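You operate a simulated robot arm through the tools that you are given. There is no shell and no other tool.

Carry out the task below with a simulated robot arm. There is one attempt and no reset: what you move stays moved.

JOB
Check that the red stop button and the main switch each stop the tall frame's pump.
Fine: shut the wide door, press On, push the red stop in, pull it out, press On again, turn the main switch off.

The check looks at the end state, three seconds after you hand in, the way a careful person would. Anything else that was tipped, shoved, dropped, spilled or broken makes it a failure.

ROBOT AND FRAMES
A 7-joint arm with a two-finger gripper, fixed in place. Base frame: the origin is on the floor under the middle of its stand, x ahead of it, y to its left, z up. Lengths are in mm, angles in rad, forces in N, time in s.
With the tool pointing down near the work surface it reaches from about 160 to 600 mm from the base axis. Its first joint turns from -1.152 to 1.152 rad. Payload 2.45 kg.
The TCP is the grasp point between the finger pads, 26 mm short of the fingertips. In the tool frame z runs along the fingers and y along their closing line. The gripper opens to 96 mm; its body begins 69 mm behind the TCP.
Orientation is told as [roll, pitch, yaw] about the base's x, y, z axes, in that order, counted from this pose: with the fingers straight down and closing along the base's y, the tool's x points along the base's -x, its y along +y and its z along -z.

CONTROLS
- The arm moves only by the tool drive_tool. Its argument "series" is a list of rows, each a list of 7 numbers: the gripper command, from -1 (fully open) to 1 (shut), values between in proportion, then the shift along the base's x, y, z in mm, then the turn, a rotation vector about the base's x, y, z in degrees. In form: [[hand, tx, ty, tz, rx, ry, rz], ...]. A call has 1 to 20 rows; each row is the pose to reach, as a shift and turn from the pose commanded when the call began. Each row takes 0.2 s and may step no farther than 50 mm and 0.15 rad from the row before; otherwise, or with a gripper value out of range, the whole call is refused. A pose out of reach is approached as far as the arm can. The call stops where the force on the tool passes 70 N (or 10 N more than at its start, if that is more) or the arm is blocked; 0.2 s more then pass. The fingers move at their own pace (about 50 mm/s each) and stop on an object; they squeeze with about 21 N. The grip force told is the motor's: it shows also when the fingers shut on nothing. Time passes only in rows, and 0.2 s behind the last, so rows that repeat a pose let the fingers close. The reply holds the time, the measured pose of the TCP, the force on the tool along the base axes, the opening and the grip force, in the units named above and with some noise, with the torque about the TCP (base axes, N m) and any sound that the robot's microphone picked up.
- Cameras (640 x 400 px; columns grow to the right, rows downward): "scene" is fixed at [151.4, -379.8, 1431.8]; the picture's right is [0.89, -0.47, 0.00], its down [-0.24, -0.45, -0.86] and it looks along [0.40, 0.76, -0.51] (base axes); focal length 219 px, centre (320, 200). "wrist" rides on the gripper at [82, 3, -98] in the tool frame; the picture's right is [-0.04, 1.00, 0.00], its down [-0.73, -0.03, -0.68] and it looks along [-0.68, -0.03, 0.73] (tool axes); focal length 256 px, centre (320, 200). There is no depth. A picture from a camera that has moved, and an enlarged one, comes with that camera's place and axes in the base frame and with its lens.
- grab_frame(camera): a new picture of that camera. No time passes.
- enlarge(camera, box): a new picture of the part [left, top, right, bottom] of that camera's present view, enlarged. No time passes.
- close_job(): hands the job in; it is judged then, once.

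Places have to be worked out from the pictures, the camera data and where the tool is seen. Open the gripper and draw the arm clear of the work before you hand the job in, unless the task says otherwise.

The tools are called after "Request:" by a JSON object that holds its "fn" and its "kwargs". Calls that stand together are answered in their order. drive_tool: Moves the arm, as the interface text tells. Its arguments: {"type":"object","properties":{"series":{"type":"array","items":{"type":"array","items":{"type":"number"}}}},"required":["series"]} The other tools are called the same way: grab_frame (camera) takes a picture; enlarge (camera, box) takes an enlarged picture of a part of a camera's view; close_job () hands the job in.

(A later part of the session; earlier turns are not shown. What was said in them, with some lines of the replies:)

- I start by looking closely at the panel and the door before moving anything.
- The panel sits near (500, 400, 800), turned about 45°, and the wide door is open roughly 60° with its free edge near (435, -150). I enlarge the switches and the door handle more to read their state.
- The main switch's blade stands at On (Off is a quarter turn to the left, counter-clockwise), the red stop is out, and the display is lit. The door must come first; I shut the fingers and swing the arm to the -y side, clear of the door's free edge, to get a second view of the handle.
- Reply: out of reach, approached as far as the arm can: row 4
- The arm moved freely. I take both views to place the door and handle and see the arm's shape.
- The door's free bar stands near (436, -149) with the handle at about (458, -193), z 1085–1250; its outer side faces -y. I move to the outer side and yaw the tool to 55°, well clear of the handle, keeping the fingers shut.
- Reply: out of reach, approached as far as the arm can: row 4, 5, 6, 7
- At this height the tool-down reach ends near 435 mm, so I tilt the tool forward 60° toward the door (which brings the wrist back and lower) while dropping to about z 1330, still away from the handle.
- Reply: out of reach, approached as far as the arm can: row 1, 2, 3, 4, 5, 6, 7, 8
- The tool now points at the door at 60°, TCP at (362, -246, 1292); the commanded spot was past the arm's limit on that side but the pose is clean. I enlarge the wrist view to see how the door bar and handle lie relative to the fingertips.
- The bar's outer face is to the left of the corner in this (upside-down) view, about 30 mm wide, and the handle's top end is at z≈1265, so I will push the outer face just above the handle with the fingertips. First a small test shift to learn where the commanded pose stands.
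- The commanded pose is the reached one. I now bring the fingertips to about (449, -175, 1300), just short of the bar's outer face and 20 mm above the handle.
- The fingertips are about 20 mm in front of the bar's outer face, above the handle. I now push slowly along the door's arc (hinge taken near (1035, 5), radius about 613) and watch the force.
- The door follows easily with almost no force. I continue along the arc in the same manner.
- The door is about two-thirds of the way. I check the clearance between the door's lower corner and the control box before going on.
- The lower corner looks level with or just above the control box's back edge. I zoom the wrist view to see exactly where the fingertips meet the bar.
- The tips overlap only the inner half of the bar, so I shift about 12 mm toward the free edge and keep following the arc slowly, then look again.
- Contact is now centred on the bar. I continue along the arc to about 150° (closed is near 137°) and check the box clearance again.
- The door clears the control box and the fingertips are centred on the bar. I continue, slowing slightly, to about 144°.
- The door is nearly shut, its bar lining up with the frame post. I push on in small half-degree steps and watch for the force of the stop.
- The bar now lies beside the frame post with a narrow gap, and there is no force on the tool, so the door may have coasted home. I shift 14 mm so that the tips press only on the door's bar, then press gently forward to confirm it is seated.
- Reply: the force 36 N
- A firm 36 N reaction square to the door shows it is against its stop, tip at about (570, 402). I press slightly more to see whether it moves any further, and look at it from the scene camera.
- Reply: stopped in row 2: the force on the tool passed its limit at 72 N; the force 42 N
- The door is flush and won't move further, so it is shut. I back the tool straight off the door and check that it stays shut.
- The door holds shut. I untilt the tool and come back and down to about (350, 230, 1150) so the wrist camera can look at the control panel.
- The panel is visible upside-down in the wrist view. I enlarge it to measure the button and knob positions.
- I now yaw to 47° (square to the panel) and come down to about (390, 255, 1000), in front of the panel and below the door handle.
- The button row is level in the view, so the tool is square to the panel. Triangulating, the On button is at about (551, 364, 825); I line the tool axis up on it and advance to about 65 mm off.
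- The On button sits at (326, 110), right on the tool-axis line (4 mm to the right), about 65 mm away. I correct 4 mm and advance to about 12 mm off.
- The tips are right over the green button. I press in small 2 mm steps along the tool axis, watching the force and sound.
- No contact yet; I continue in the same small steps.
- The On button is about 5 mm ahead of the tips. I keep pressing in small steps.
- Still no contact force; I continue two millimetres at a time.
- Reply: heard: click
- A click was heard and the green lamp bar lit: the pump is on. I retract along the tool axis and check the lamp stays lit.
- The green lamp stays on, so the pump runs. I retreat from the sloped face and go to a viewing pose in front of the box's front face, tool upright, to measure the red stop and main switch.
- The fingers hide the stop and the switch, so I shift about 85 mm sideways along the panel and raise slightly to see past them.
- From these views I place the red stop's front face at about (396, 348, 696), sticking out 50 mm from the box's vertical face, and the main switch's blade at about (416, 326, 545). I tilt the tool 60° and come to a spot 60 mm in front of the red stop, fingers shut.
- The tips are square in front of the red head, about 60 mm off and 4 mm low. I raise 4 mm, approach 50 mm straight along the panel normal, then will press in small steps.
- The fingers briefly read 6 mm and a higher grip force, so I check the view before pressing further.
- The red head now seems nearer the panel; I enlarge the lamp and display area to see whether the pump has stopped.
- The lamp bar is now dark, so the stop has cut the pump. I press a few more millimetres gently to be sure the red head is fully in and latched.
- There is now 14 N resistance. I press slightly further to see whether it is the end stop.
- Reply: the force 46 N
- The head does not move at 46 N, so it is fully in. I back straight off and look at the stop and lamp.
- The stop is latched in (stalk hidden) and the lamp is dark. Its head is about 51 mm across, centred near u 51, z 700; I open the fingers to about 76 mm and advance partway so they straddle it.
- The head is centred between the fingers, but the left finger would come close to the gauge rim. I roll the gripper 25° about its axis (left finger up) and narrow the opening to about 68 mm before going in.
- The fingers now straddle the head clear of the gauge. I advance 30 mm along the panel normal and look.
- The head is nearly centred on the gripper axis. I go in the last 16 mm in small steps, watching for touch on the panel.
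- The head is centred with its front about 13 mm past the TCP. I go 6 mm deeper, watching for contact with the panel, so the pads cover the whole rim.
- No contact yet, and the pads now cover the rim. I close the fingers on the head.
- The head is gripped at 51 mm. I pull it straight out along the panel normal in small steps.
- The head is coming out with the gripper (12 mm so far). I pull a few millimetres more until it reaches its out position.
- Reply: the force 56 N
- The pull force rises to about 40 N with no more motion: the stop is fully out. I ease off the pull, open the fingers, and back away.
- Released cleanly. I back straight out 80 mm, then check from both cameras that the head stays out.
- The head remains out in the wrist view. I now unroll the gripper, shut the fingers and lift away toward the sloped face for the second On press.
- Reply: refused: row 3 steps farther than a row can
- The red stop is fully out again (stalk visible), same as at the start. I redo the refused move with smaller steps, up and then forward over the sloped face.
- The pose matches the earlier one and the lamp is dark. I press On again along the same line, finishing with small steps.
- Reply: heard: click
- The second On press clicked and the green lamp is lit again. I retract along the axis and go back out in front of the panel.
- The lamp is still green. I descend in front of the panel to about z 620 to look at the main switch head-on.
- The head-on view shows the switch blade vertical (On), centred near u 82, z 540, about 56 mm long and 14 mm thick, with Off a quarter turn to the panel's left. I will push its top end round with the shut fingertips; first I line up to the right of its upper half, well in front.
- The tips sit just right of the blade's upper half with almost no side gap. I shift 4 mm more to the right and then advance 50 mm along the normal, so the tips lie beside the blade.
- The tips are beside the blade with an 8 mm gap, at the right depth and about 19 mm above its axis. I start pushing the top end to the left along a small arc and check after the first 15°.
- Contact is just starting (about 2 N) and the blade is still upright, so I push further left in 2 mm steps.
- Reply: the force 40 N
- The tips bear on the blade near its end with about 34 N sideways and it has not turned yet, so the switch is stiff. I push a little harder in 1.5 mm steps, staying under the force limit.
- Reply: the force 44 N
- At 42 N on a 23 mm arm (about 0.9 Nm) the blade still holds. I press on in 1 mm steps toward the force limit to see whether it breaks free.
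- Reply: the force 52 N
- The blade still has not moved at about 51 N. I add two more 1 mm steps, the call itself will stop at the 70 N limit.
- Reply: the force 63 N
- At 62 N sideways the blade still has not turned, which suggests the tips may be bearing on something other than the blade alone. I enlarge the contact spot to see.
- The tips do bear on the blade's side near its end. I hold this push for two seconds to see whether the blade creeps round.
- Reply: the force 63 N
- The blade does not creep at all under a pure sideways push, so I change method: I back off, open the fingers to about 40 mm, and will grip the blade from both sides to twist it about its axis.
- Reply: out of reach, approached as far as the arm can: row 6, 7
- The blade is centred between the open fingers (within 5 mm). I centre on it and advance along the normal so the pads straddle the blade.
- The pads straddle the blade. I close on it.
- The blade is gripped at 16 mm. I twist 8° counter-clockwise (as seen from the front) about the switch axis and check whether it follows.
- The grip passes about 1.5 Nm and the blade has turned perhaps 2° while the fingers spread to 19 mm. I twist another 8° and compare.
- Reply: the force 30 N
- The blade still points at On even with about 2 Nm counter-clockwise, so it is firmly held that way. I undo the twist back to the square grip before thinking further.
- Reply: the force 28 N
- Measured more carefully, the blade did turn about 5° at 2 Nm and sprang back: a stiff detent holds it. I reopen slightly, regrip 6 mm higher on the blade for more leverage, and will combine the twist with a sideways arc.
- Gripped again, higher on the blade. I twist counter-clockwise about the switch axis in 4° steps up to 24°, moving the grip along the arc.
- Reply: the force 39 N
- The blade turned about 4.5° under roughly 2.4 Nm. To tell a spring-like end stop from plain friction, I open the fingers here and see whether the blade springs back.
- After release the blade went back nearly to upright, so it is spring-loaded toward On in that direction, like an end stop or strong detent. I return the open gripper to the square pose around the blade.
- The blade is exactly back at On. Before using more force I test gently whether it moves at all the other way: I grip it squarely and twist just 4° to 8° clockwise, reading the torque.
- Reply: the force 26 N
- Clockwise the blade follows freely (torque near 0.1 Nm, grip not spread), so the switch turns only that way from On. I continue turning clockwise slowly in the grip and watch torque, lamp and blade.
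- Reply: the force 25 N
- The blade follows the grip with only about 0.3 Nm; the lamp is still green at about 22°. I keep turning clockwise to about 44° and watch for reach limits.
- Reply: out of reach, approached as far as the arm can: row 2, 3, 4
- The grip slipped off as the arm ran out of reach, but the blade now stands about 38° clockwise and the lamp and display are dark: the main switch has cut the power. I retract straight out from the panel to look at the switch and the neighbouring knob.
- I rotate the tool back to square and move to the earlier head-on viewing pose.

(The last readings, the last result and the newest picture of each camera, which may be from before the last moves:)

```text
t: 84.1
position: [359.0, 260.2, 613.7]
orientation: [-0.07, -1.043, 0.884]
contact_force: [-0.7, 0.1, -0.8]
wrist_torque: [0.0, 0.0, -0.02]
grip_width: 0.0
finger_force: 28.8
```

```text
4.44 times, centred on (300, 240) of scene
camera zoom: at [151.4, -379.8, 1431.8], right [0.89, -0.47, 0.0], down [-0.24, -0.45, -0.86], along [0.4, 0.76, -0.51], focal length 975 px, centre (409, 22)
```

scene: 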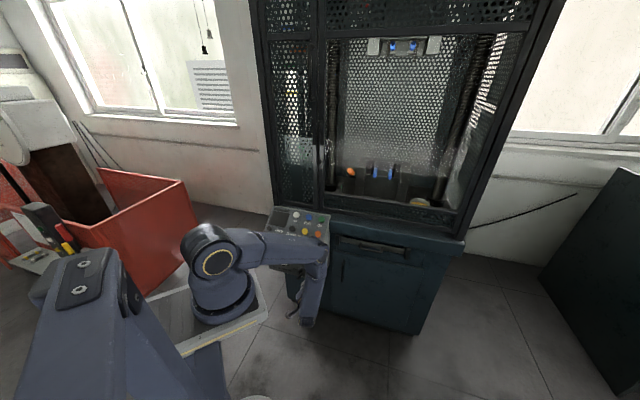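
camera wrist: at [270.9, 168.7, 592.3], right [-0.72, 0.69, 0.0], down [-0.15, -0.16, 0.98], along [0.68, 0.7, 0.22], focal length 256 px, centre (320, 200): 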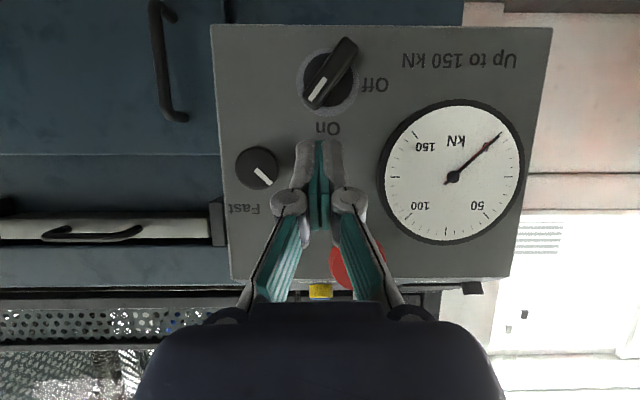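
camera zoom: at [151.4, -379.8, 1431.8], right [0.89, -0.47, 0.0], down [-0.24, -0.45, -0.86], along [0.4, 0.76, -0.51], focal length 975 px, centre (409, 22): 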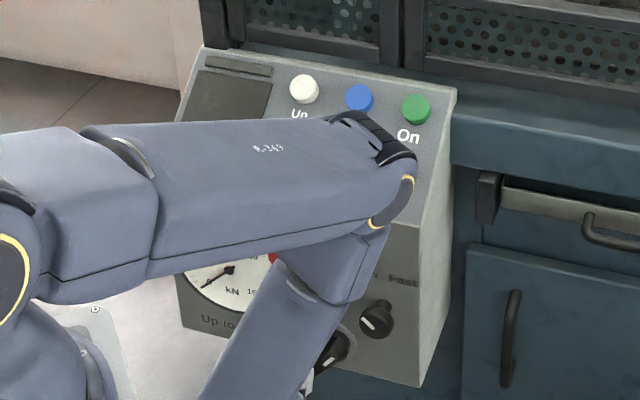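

The power is off and the speed knob is unmoved, but the blade is only part-way round, so I will push it on to its stop. I set the tool square and come in just above the blade's marked end, on its upper-left side.

Request:
{"fn": "drive_tool", "kwargs": {"series": [[1, -7.8, 7.2, -8, 1.43, 1.54, 0], [1, -7.8, 7.2, -15, 1.43, 1.54, 0], [1, 9, 25.2, -15, 1.43, 1.54, 0], [1, 26, 43.5, -15, 1.43, 1.54, 0], [1, 36, 54.2, -15, 1.43, 1.54, 0], [1, 43.4, 62.1, -15, 1.43, 1.54, 0]]}}

Request:
{"fn": "grab_frame", "kwargs": {"camera": "wrist"}}

Request:
{"fn": "enlarge", "kwargs": {"camera": "wrist", "box": [220, 0, 420, 220]}}

```text
t: 85.5
position: [401.3, 322.3, 601.7]
orientation: [0.006, -1.046, 0.818]
contact_force: [0.0, -0.9, 0.4]
wrist_torque: [-0.02, 0.01, 0.0]
grip_width: 0.0
finger_force: 28.7
```

```text
taken
camera wrist: at [312.8, 231.7, 579.0], right [-0.72, 0.69, 0.04], down [-0.12, -0.18, 0.98], along [0.68, 0.7, 0.22], focal length 256 px, centre (320, 200)
```

wrist: 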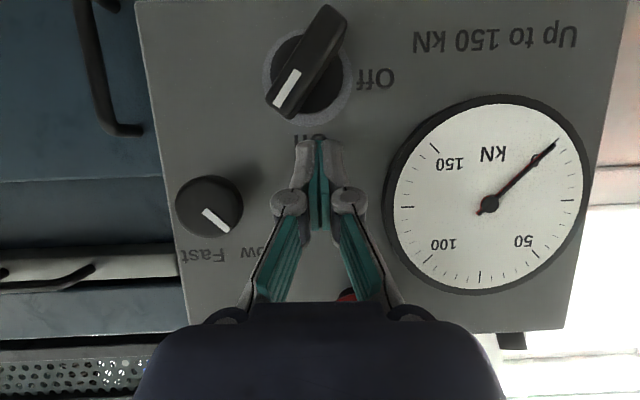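

```text
1.82 times, centred on (320, 110) of wrist
camera zoom: at [312.8, 231.7, 579.0], right [-0.72, 0.69, 0.04], down [-0.12, -0.18, 0.98], along [0.68, 0.7, 0.22], focal length 465 px, centre (320, 364)
```

zoom: 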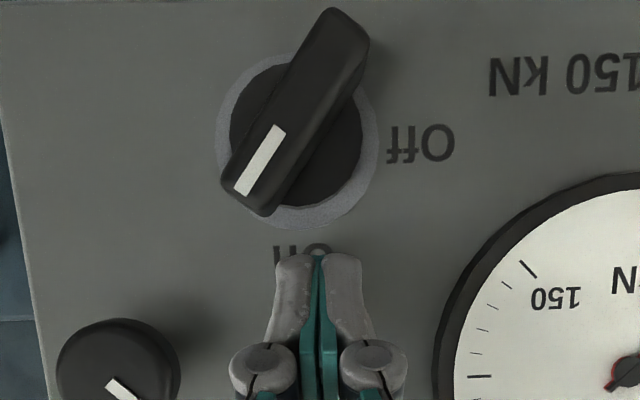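

The marked end is at the upper right, about 36° clockwise. I lower the shut fingertips onto its upper-left side and start pushing it on around, checking at about 45–60°.

Request:
{"fn": "drive_tool", "kwargs": {"series": [[1, -2.3, 2.2, -8, 0, 0, 0], [1, -2.3, 2.2, -14.7, 0, 0, 0], [1, -2.4, 2.25, -18.5, 0, 0, 0], [1, 1.1, -1, -17.6, 0, 0, 0], [1, 4.3, -4, -18, 0, 0, 0], [1, 7.5, -7, -18.4, 0, 0, 0]]}}

Request:
{"fn": "enlarge", "kwargs": {"camera": "wrist", "box": [220, 0, 420, 220]}}

```text
t: 86.9
position: [410.0, 315.0, 581.2]
orientation: [0.009, -1.045, 0.815]
contact_force: [-1.6, 1.9, 0.4]
wrist_torque: [0.04, 0.0, 0.0]
grip_width: 0.0
finger_force: 28.8
```

```text
1.82 times, centred on (320, 110) of wrist
camera zoom: at [321.8, 223.8, 559.9], right [-0.72, 0.69, 0.04], down [-0.12, -0.18, 0.98], along [0.68, 0.7, 0.22], focal length 465 px, centre (320, 364)
```

zoom: 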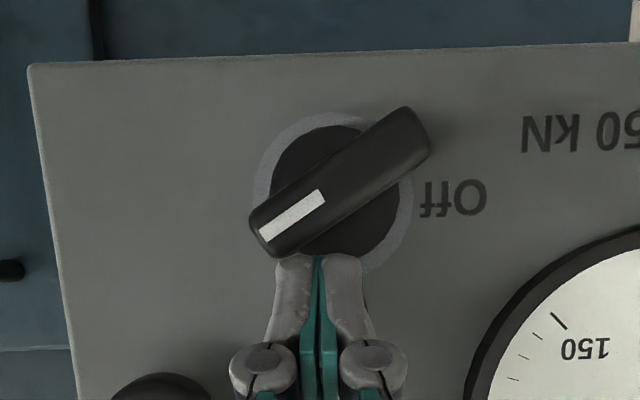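

The blade turns easily under the push, now near 58°. I continue along the arc to 90°, watching for the stop.

Request:
{"fn": "drive_tool", "kwargs": {"series": [[1, 2.1, -2, -1, 0, 0, 0], [1, 4.2, -3.9, -2.4, 0, 0, 0], [1, 6.1, -5.7, -4.3, 0, 0, 0], [1, 7.6, -7.1, -6.3, 0, 0, 0], [1, 9.1, -8.5, -8.8, 0, 0, 0], [1, 10.6, -9.9, -11.6, 0, 0, 0]]}}

Request:
{"fn": "enlarge", "kwargs": {"camera": "wrist", "box": [220, 0, 420, 220]}}

```text
t: 88.3
position: [418.3, 304.6, 571.9]
orientation: [0.008, -1.047, 0.817]
contact_force: [-6.9, -3.4, 16.7]
wrist_torque: [0.1, 0.05, 0.06]
grip_width: 5.8
finger_force: 28.4
```

```text
1.82 times, centred on (320, 110) of wrist
camera zoom: at [331.3, 214.3, 548.7], right [-0.72, 0.69, 0.04], down [-0.12, -0.18, 0.97], along [0.68, 0.7, 0.22], focal length 465 px, centre (320, 364)
```

zoom: 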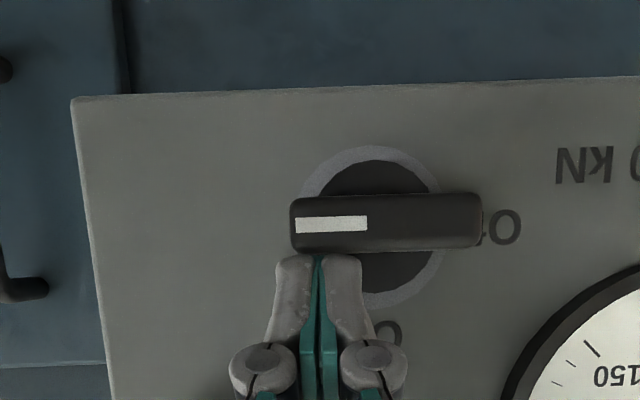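

The blade is now horizontal, a quarter turn from On, with its plain end toward the Off label, and there is 17 N resistance. I press 2 mm more to see if this is the stop.

Request:
{"fn": "drive_tool", "kwargs": {"series": [[1, 0, 0, -1, 0, 0, 0], [1, 0, 0, -2, 0, 0, 0]]}}

Request:
{"fn": "enlarge", "kwargs": {"camera": "wrist", "box": [220, 0, 420, 220]}}

```text
t: 88.9
position: [420.4, 306.4, 569.7]
orientation: [0.008, -1.052, 0.818]
contact_force: [-19.9, -10.9, 46.2]
wrist_torque: [0.31, 0.02, 0.18]
grip_width: 5.9
finger_force: 28.7
```

```text
1.82 times, centred on (320, 110) of wrist
camera zoom: at [332.9, 215.1, 547.4], right [-0.72, 0.69, 0.04], down [-0.13, -0.19, 0.97], along [0.68, 0.7, 0.23], focal length 465 px, centre (320, 364)
```

zoom: 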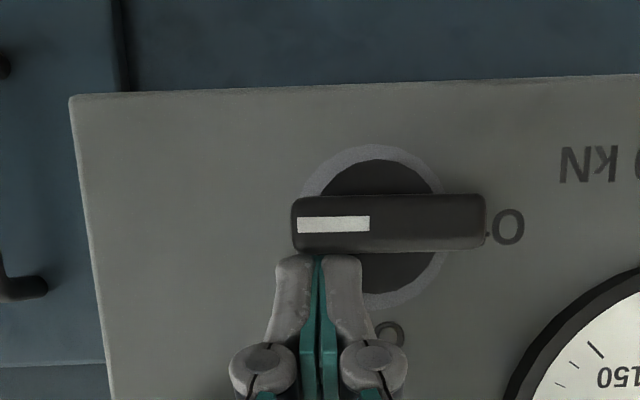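

It is against a hard stop (46 N, no more motion): the quarter turn to off is complete. I lift off the blade and retract straight out.

Request:
{"fn": "drive_tool", "kwargs": {"series": [[1, -1, 0, 5, 0, 0, 0], [1, -1, 0, 12, 0, 0, 0], [1, -15, -15, 14, 0, 0, 0], [1, -35, -36, 16, 0, 0, 0], [1, -55, -58, 30, 0, 0, 0]]}}

Request:
{"fn": "grab_frame", "kwargs": {"camera": "wrist"}}

Request:
{"fn": "enlarge", "kwargs": {"camera": "wrist", "box": [180, 0, 460, 220]}}

```text
t: 90.1
position: [363.5, 245.1, 598.6]
orientation: [0.009, -1.046, 0.818]
contact_force: [-0.1, 0.5, 0.1]
wrist_torque: [0.03, 0.04, 0.0]
grip_width: 0.0
finger_force: 28.3
```

```text
taken
camera wrist: at [275.1, 153.8, 577.3], right [-0.72, 0.69, 0.04], down [-0.12, -0.18, 0.98], along [0.68, 0.7, 0.22], focal length 256 px, centre (320, 200)
```

wrist: 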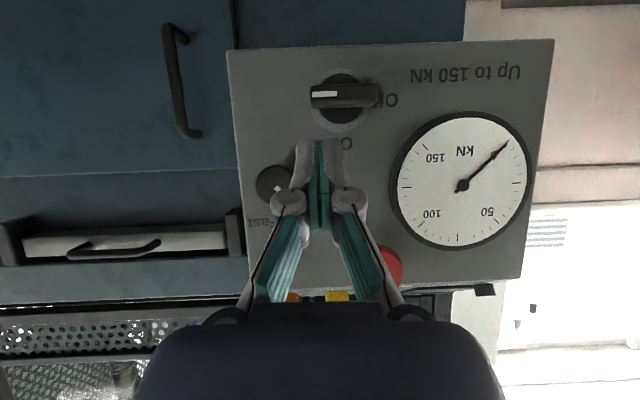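

```text
1.82 times, centred on (320, 110) of wrist
camera zoom: at [275.1, 153.8, 577.3], right [-0.72, 0.69, 0.04], down [-0.12, -0.18, 0.98], along [0.68, 0.7, 0.22], focal length 465 px, centre (320, 364)
```

zoom: 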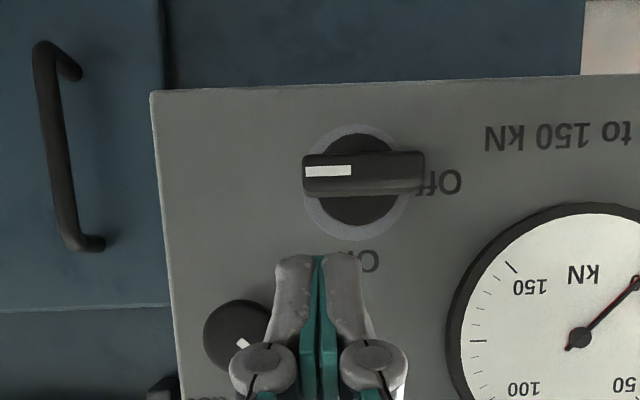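

The switch stays at its stop, power off. I now lift the arm away from the panel, first straight up in front of it.

Request:
{"fn": "drive_tool", "kwargs": {"series": [[1, -6, -3, 45, 0, 0, 0], [1, -12, -3, 90, 0, 0, 0], [1, -18, 0, 135, 0, 0, 0], [1, -24, 5, 180, 0, 0, 0], [1, -30, 10, 220, 0, 0, 0]]}}

Request:
{"fn": "drive_tool", "kwargs": {"series": [[0.5, 0, -8, 20, -5.49, 5.12, 0], [0, 0, -16, 40, -10.97, 10.23, 0], [-0.5, 0, -24, 60, -16.46, 15.35, 0], [-1, 0, -32, 80, -21.94, 20.46, 0], [-1, 0, -40, 100, -27.43, 25.58, 0], [-1, 0, -48, 120, -32.91, 30.69, 0], [-1, 0, -56, 140, -38.4, 35.8, 0], [-1, 0, -64, 160, -43.9, 40.9, 0]]}}

Request:
{"fn": "grab_frame", "kwargs": {"camera": "scene"}}

Request:
{"fn": "grab_frame", "kwargs": {"camera": "wrist"}}

```text
t: 91.3
position: [339.4, 259.1, 818.1]
orientation: [0.008, -1.045, 0.817]
contact_force: [0.0, 0.0, 0.4]
wrist_torque: [0.01, -0.01, -0.03]
grip_width: 0.1
finger_force: 28.6
```

```text
t: 93.1
position: [333.6, 192.6, 980.2]
orientation: [0.005, 0.005, 0.819]
contact_force: [-0.4, -0.2, -0.3]
wrist_torque: [0.04, 0.01, 0.02]
grip_width: 95.8
finger_force: 0.0
out of reach, approached as far as the arm can: row 2, 3, 4
```

```text
taken
```

scene: 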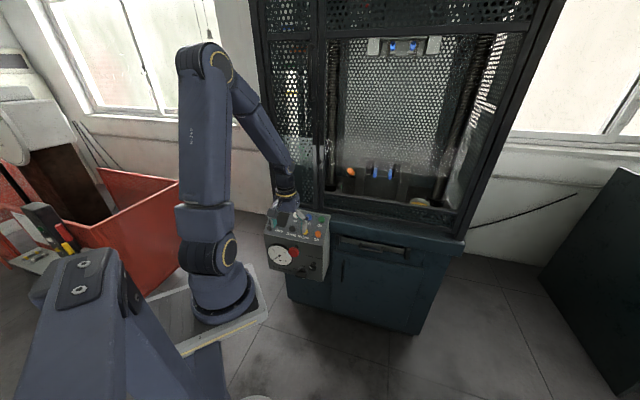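

```text
taken
camera wrist: at [276.9, 135.1, 1077.6], right [-0.7, 0.71, 0.0], down [0.53, 0.52, 0.68], along [0.48, 0.48, -0.74], focal length 256 px, centre (320, 200)
```

wrist: 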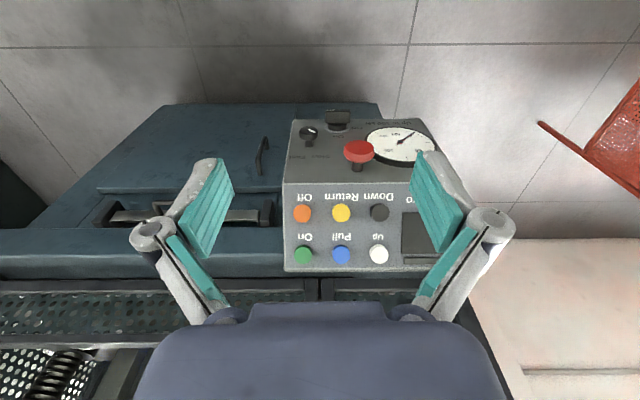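

The gripper is open and the panel is clear. I raise the arm back near its start pose and then check every state from the scene camera.

Request:
{"fn": "drive_tool", "kwargs": {"series": [[-1, -1, -2, 45, 0, 0, 0], [-1, -3, -4, 90, 0, 0, 0], [-1, -4, -6, 135, 0, 0, 0], [-1, -6, -8, 180, 0, 0, 0], [-1, -7, -10, 225, 0, 0, 0], [-1, -9, -13, 270, 0, 0, 0], [-1, -10, -15, 315, 0, 0, 0]]}}

Request:
{"fn": "enlarge", "kwargs": {"camera": "scene", "box": [255, 195, 345, 285]}}

Request:
{"fn": "enlarge", "kwargs": {"camera": "scene", "box": [240, 0, 560, 280]}}

Request:
{"fn": "enlarge", "kwargs": {"camera": "scene", "box": [285, 240, 335, 290]}}

```text
t: 94.7
position: [324.0, 175.8, 1292.5]
orientation: [0.004, 0.005, 0.818]
contact_force: [0.8, 0.3, 0.6]
wrist_torque: [-0.02, -0.03, -0.01]
grip_width: 96.0
finger_force: 0.1
```

```text
4.44 times, centred on (300, 240) of scene
camera zoom: at [151.4, -379.8, 1431.8], right [0.89, -0.47, 0.0], down [-0.24, -0.45, -0.86], along [0.4, 0.76, -0.51], focal length 975 px, centre (409, 22)
```

zoom: 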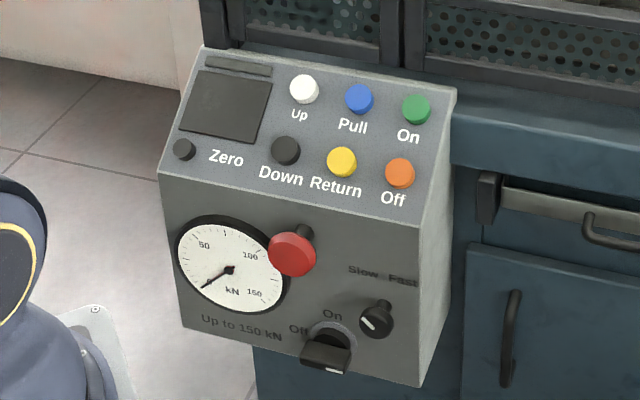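

```text
1.43 times, centred on (400, 140) of scene
camera zoom: at [151.4, -379.8, 1431.8], right [0.89, -0.47, 0.0], down [-0.24, -0.45, -0.86], along [0.4, 0.76, -0.51], focal length 313 px, centre (206, 286)
```

zoom: 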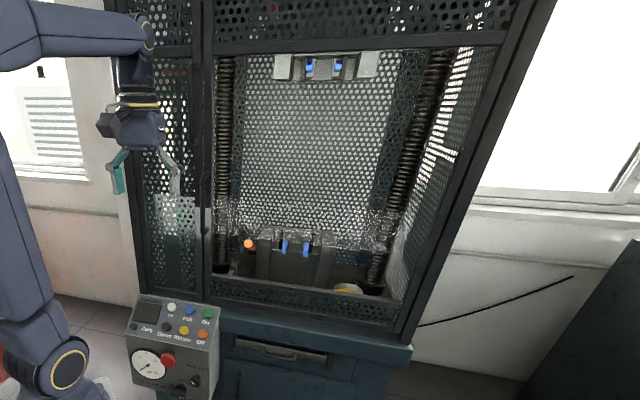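

```text
8.00 times, centred on (310, 265) of scene
camera zoom: at [151.4, -379.8, 1431.8], right [0.89, -0.47, 0.0], down [-0.24, -0.45, -0.86], along [0.4, 0.76, -0.51], focal length 1755 px, centre (400, -320)
```

zoom: 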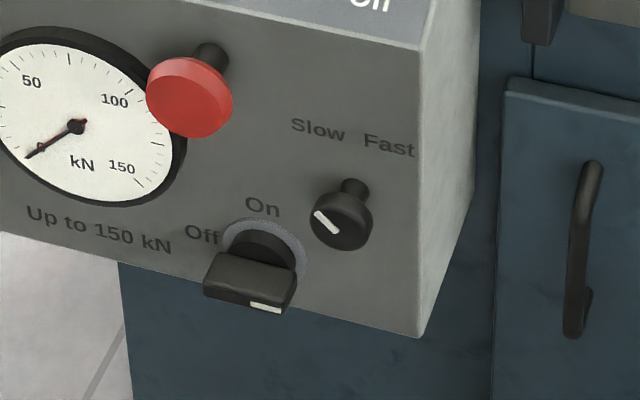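

Final check: the wide door is shut and the red stop is out. The main switch is at its off stop with the lamp and display dark, the speed knob and cup are unmoved, and the arm is clear with the gripper open.

Along the way, the lamp lit after each On press. It went dark when the red stop was pushed in, and again when the main switch was turned, so both stop the pump.

The main switch only turns clockwise from On, so its marked end now points away from the Off label. I first forced it the wrong way against its end stop, at up to about 2.4 Nm, and it sprang back. I hand the job in.

Request:
{"fn": "close_job", "kwargs": {}}

```text
The job is handed in.
```

I ran the full sequence, and both the red stop and the main switch stop the tall frame's pump. I judged this by the green lamp, since the only pump sound I picked up was a click at each On press.

| Step | Result |
|---|---|
| Shut the wide door | Pressed against its stop and it stayed shut |
| Press On | Click, green lamp lit, pump running |
| Push the red stop in | Lamp went dark, so the stop works |
| Pull the red stop out | Out fully, as it was at the start |
| Press On again | Click, lamp lit again |
| Turn the main switch off | Lamp and display both went dark, so the switch works |

**Main switch direction and label:** From On it only turns clockwise. It is now against its stop a quarter turn clockwise, with the power off. The Off label is on the left, so the white mark points right, away from it. The label or the switch looks wrongly fitted and is worth checking.

**Force on the main switch:** Because of that label I first tried counter-clockwise, pushing and then twisting with up to about 2.4 Nm. It gave about 5° and sprang back. On the way clockwise my grip slipped at about 40°, and I finished the turn with a fingertip push. I saw no damage, but you may want to check the switch by hand.

The speed knob, the gauge and the cup inside the frame look as they did at the start. The arm is clear and the gripper is open.
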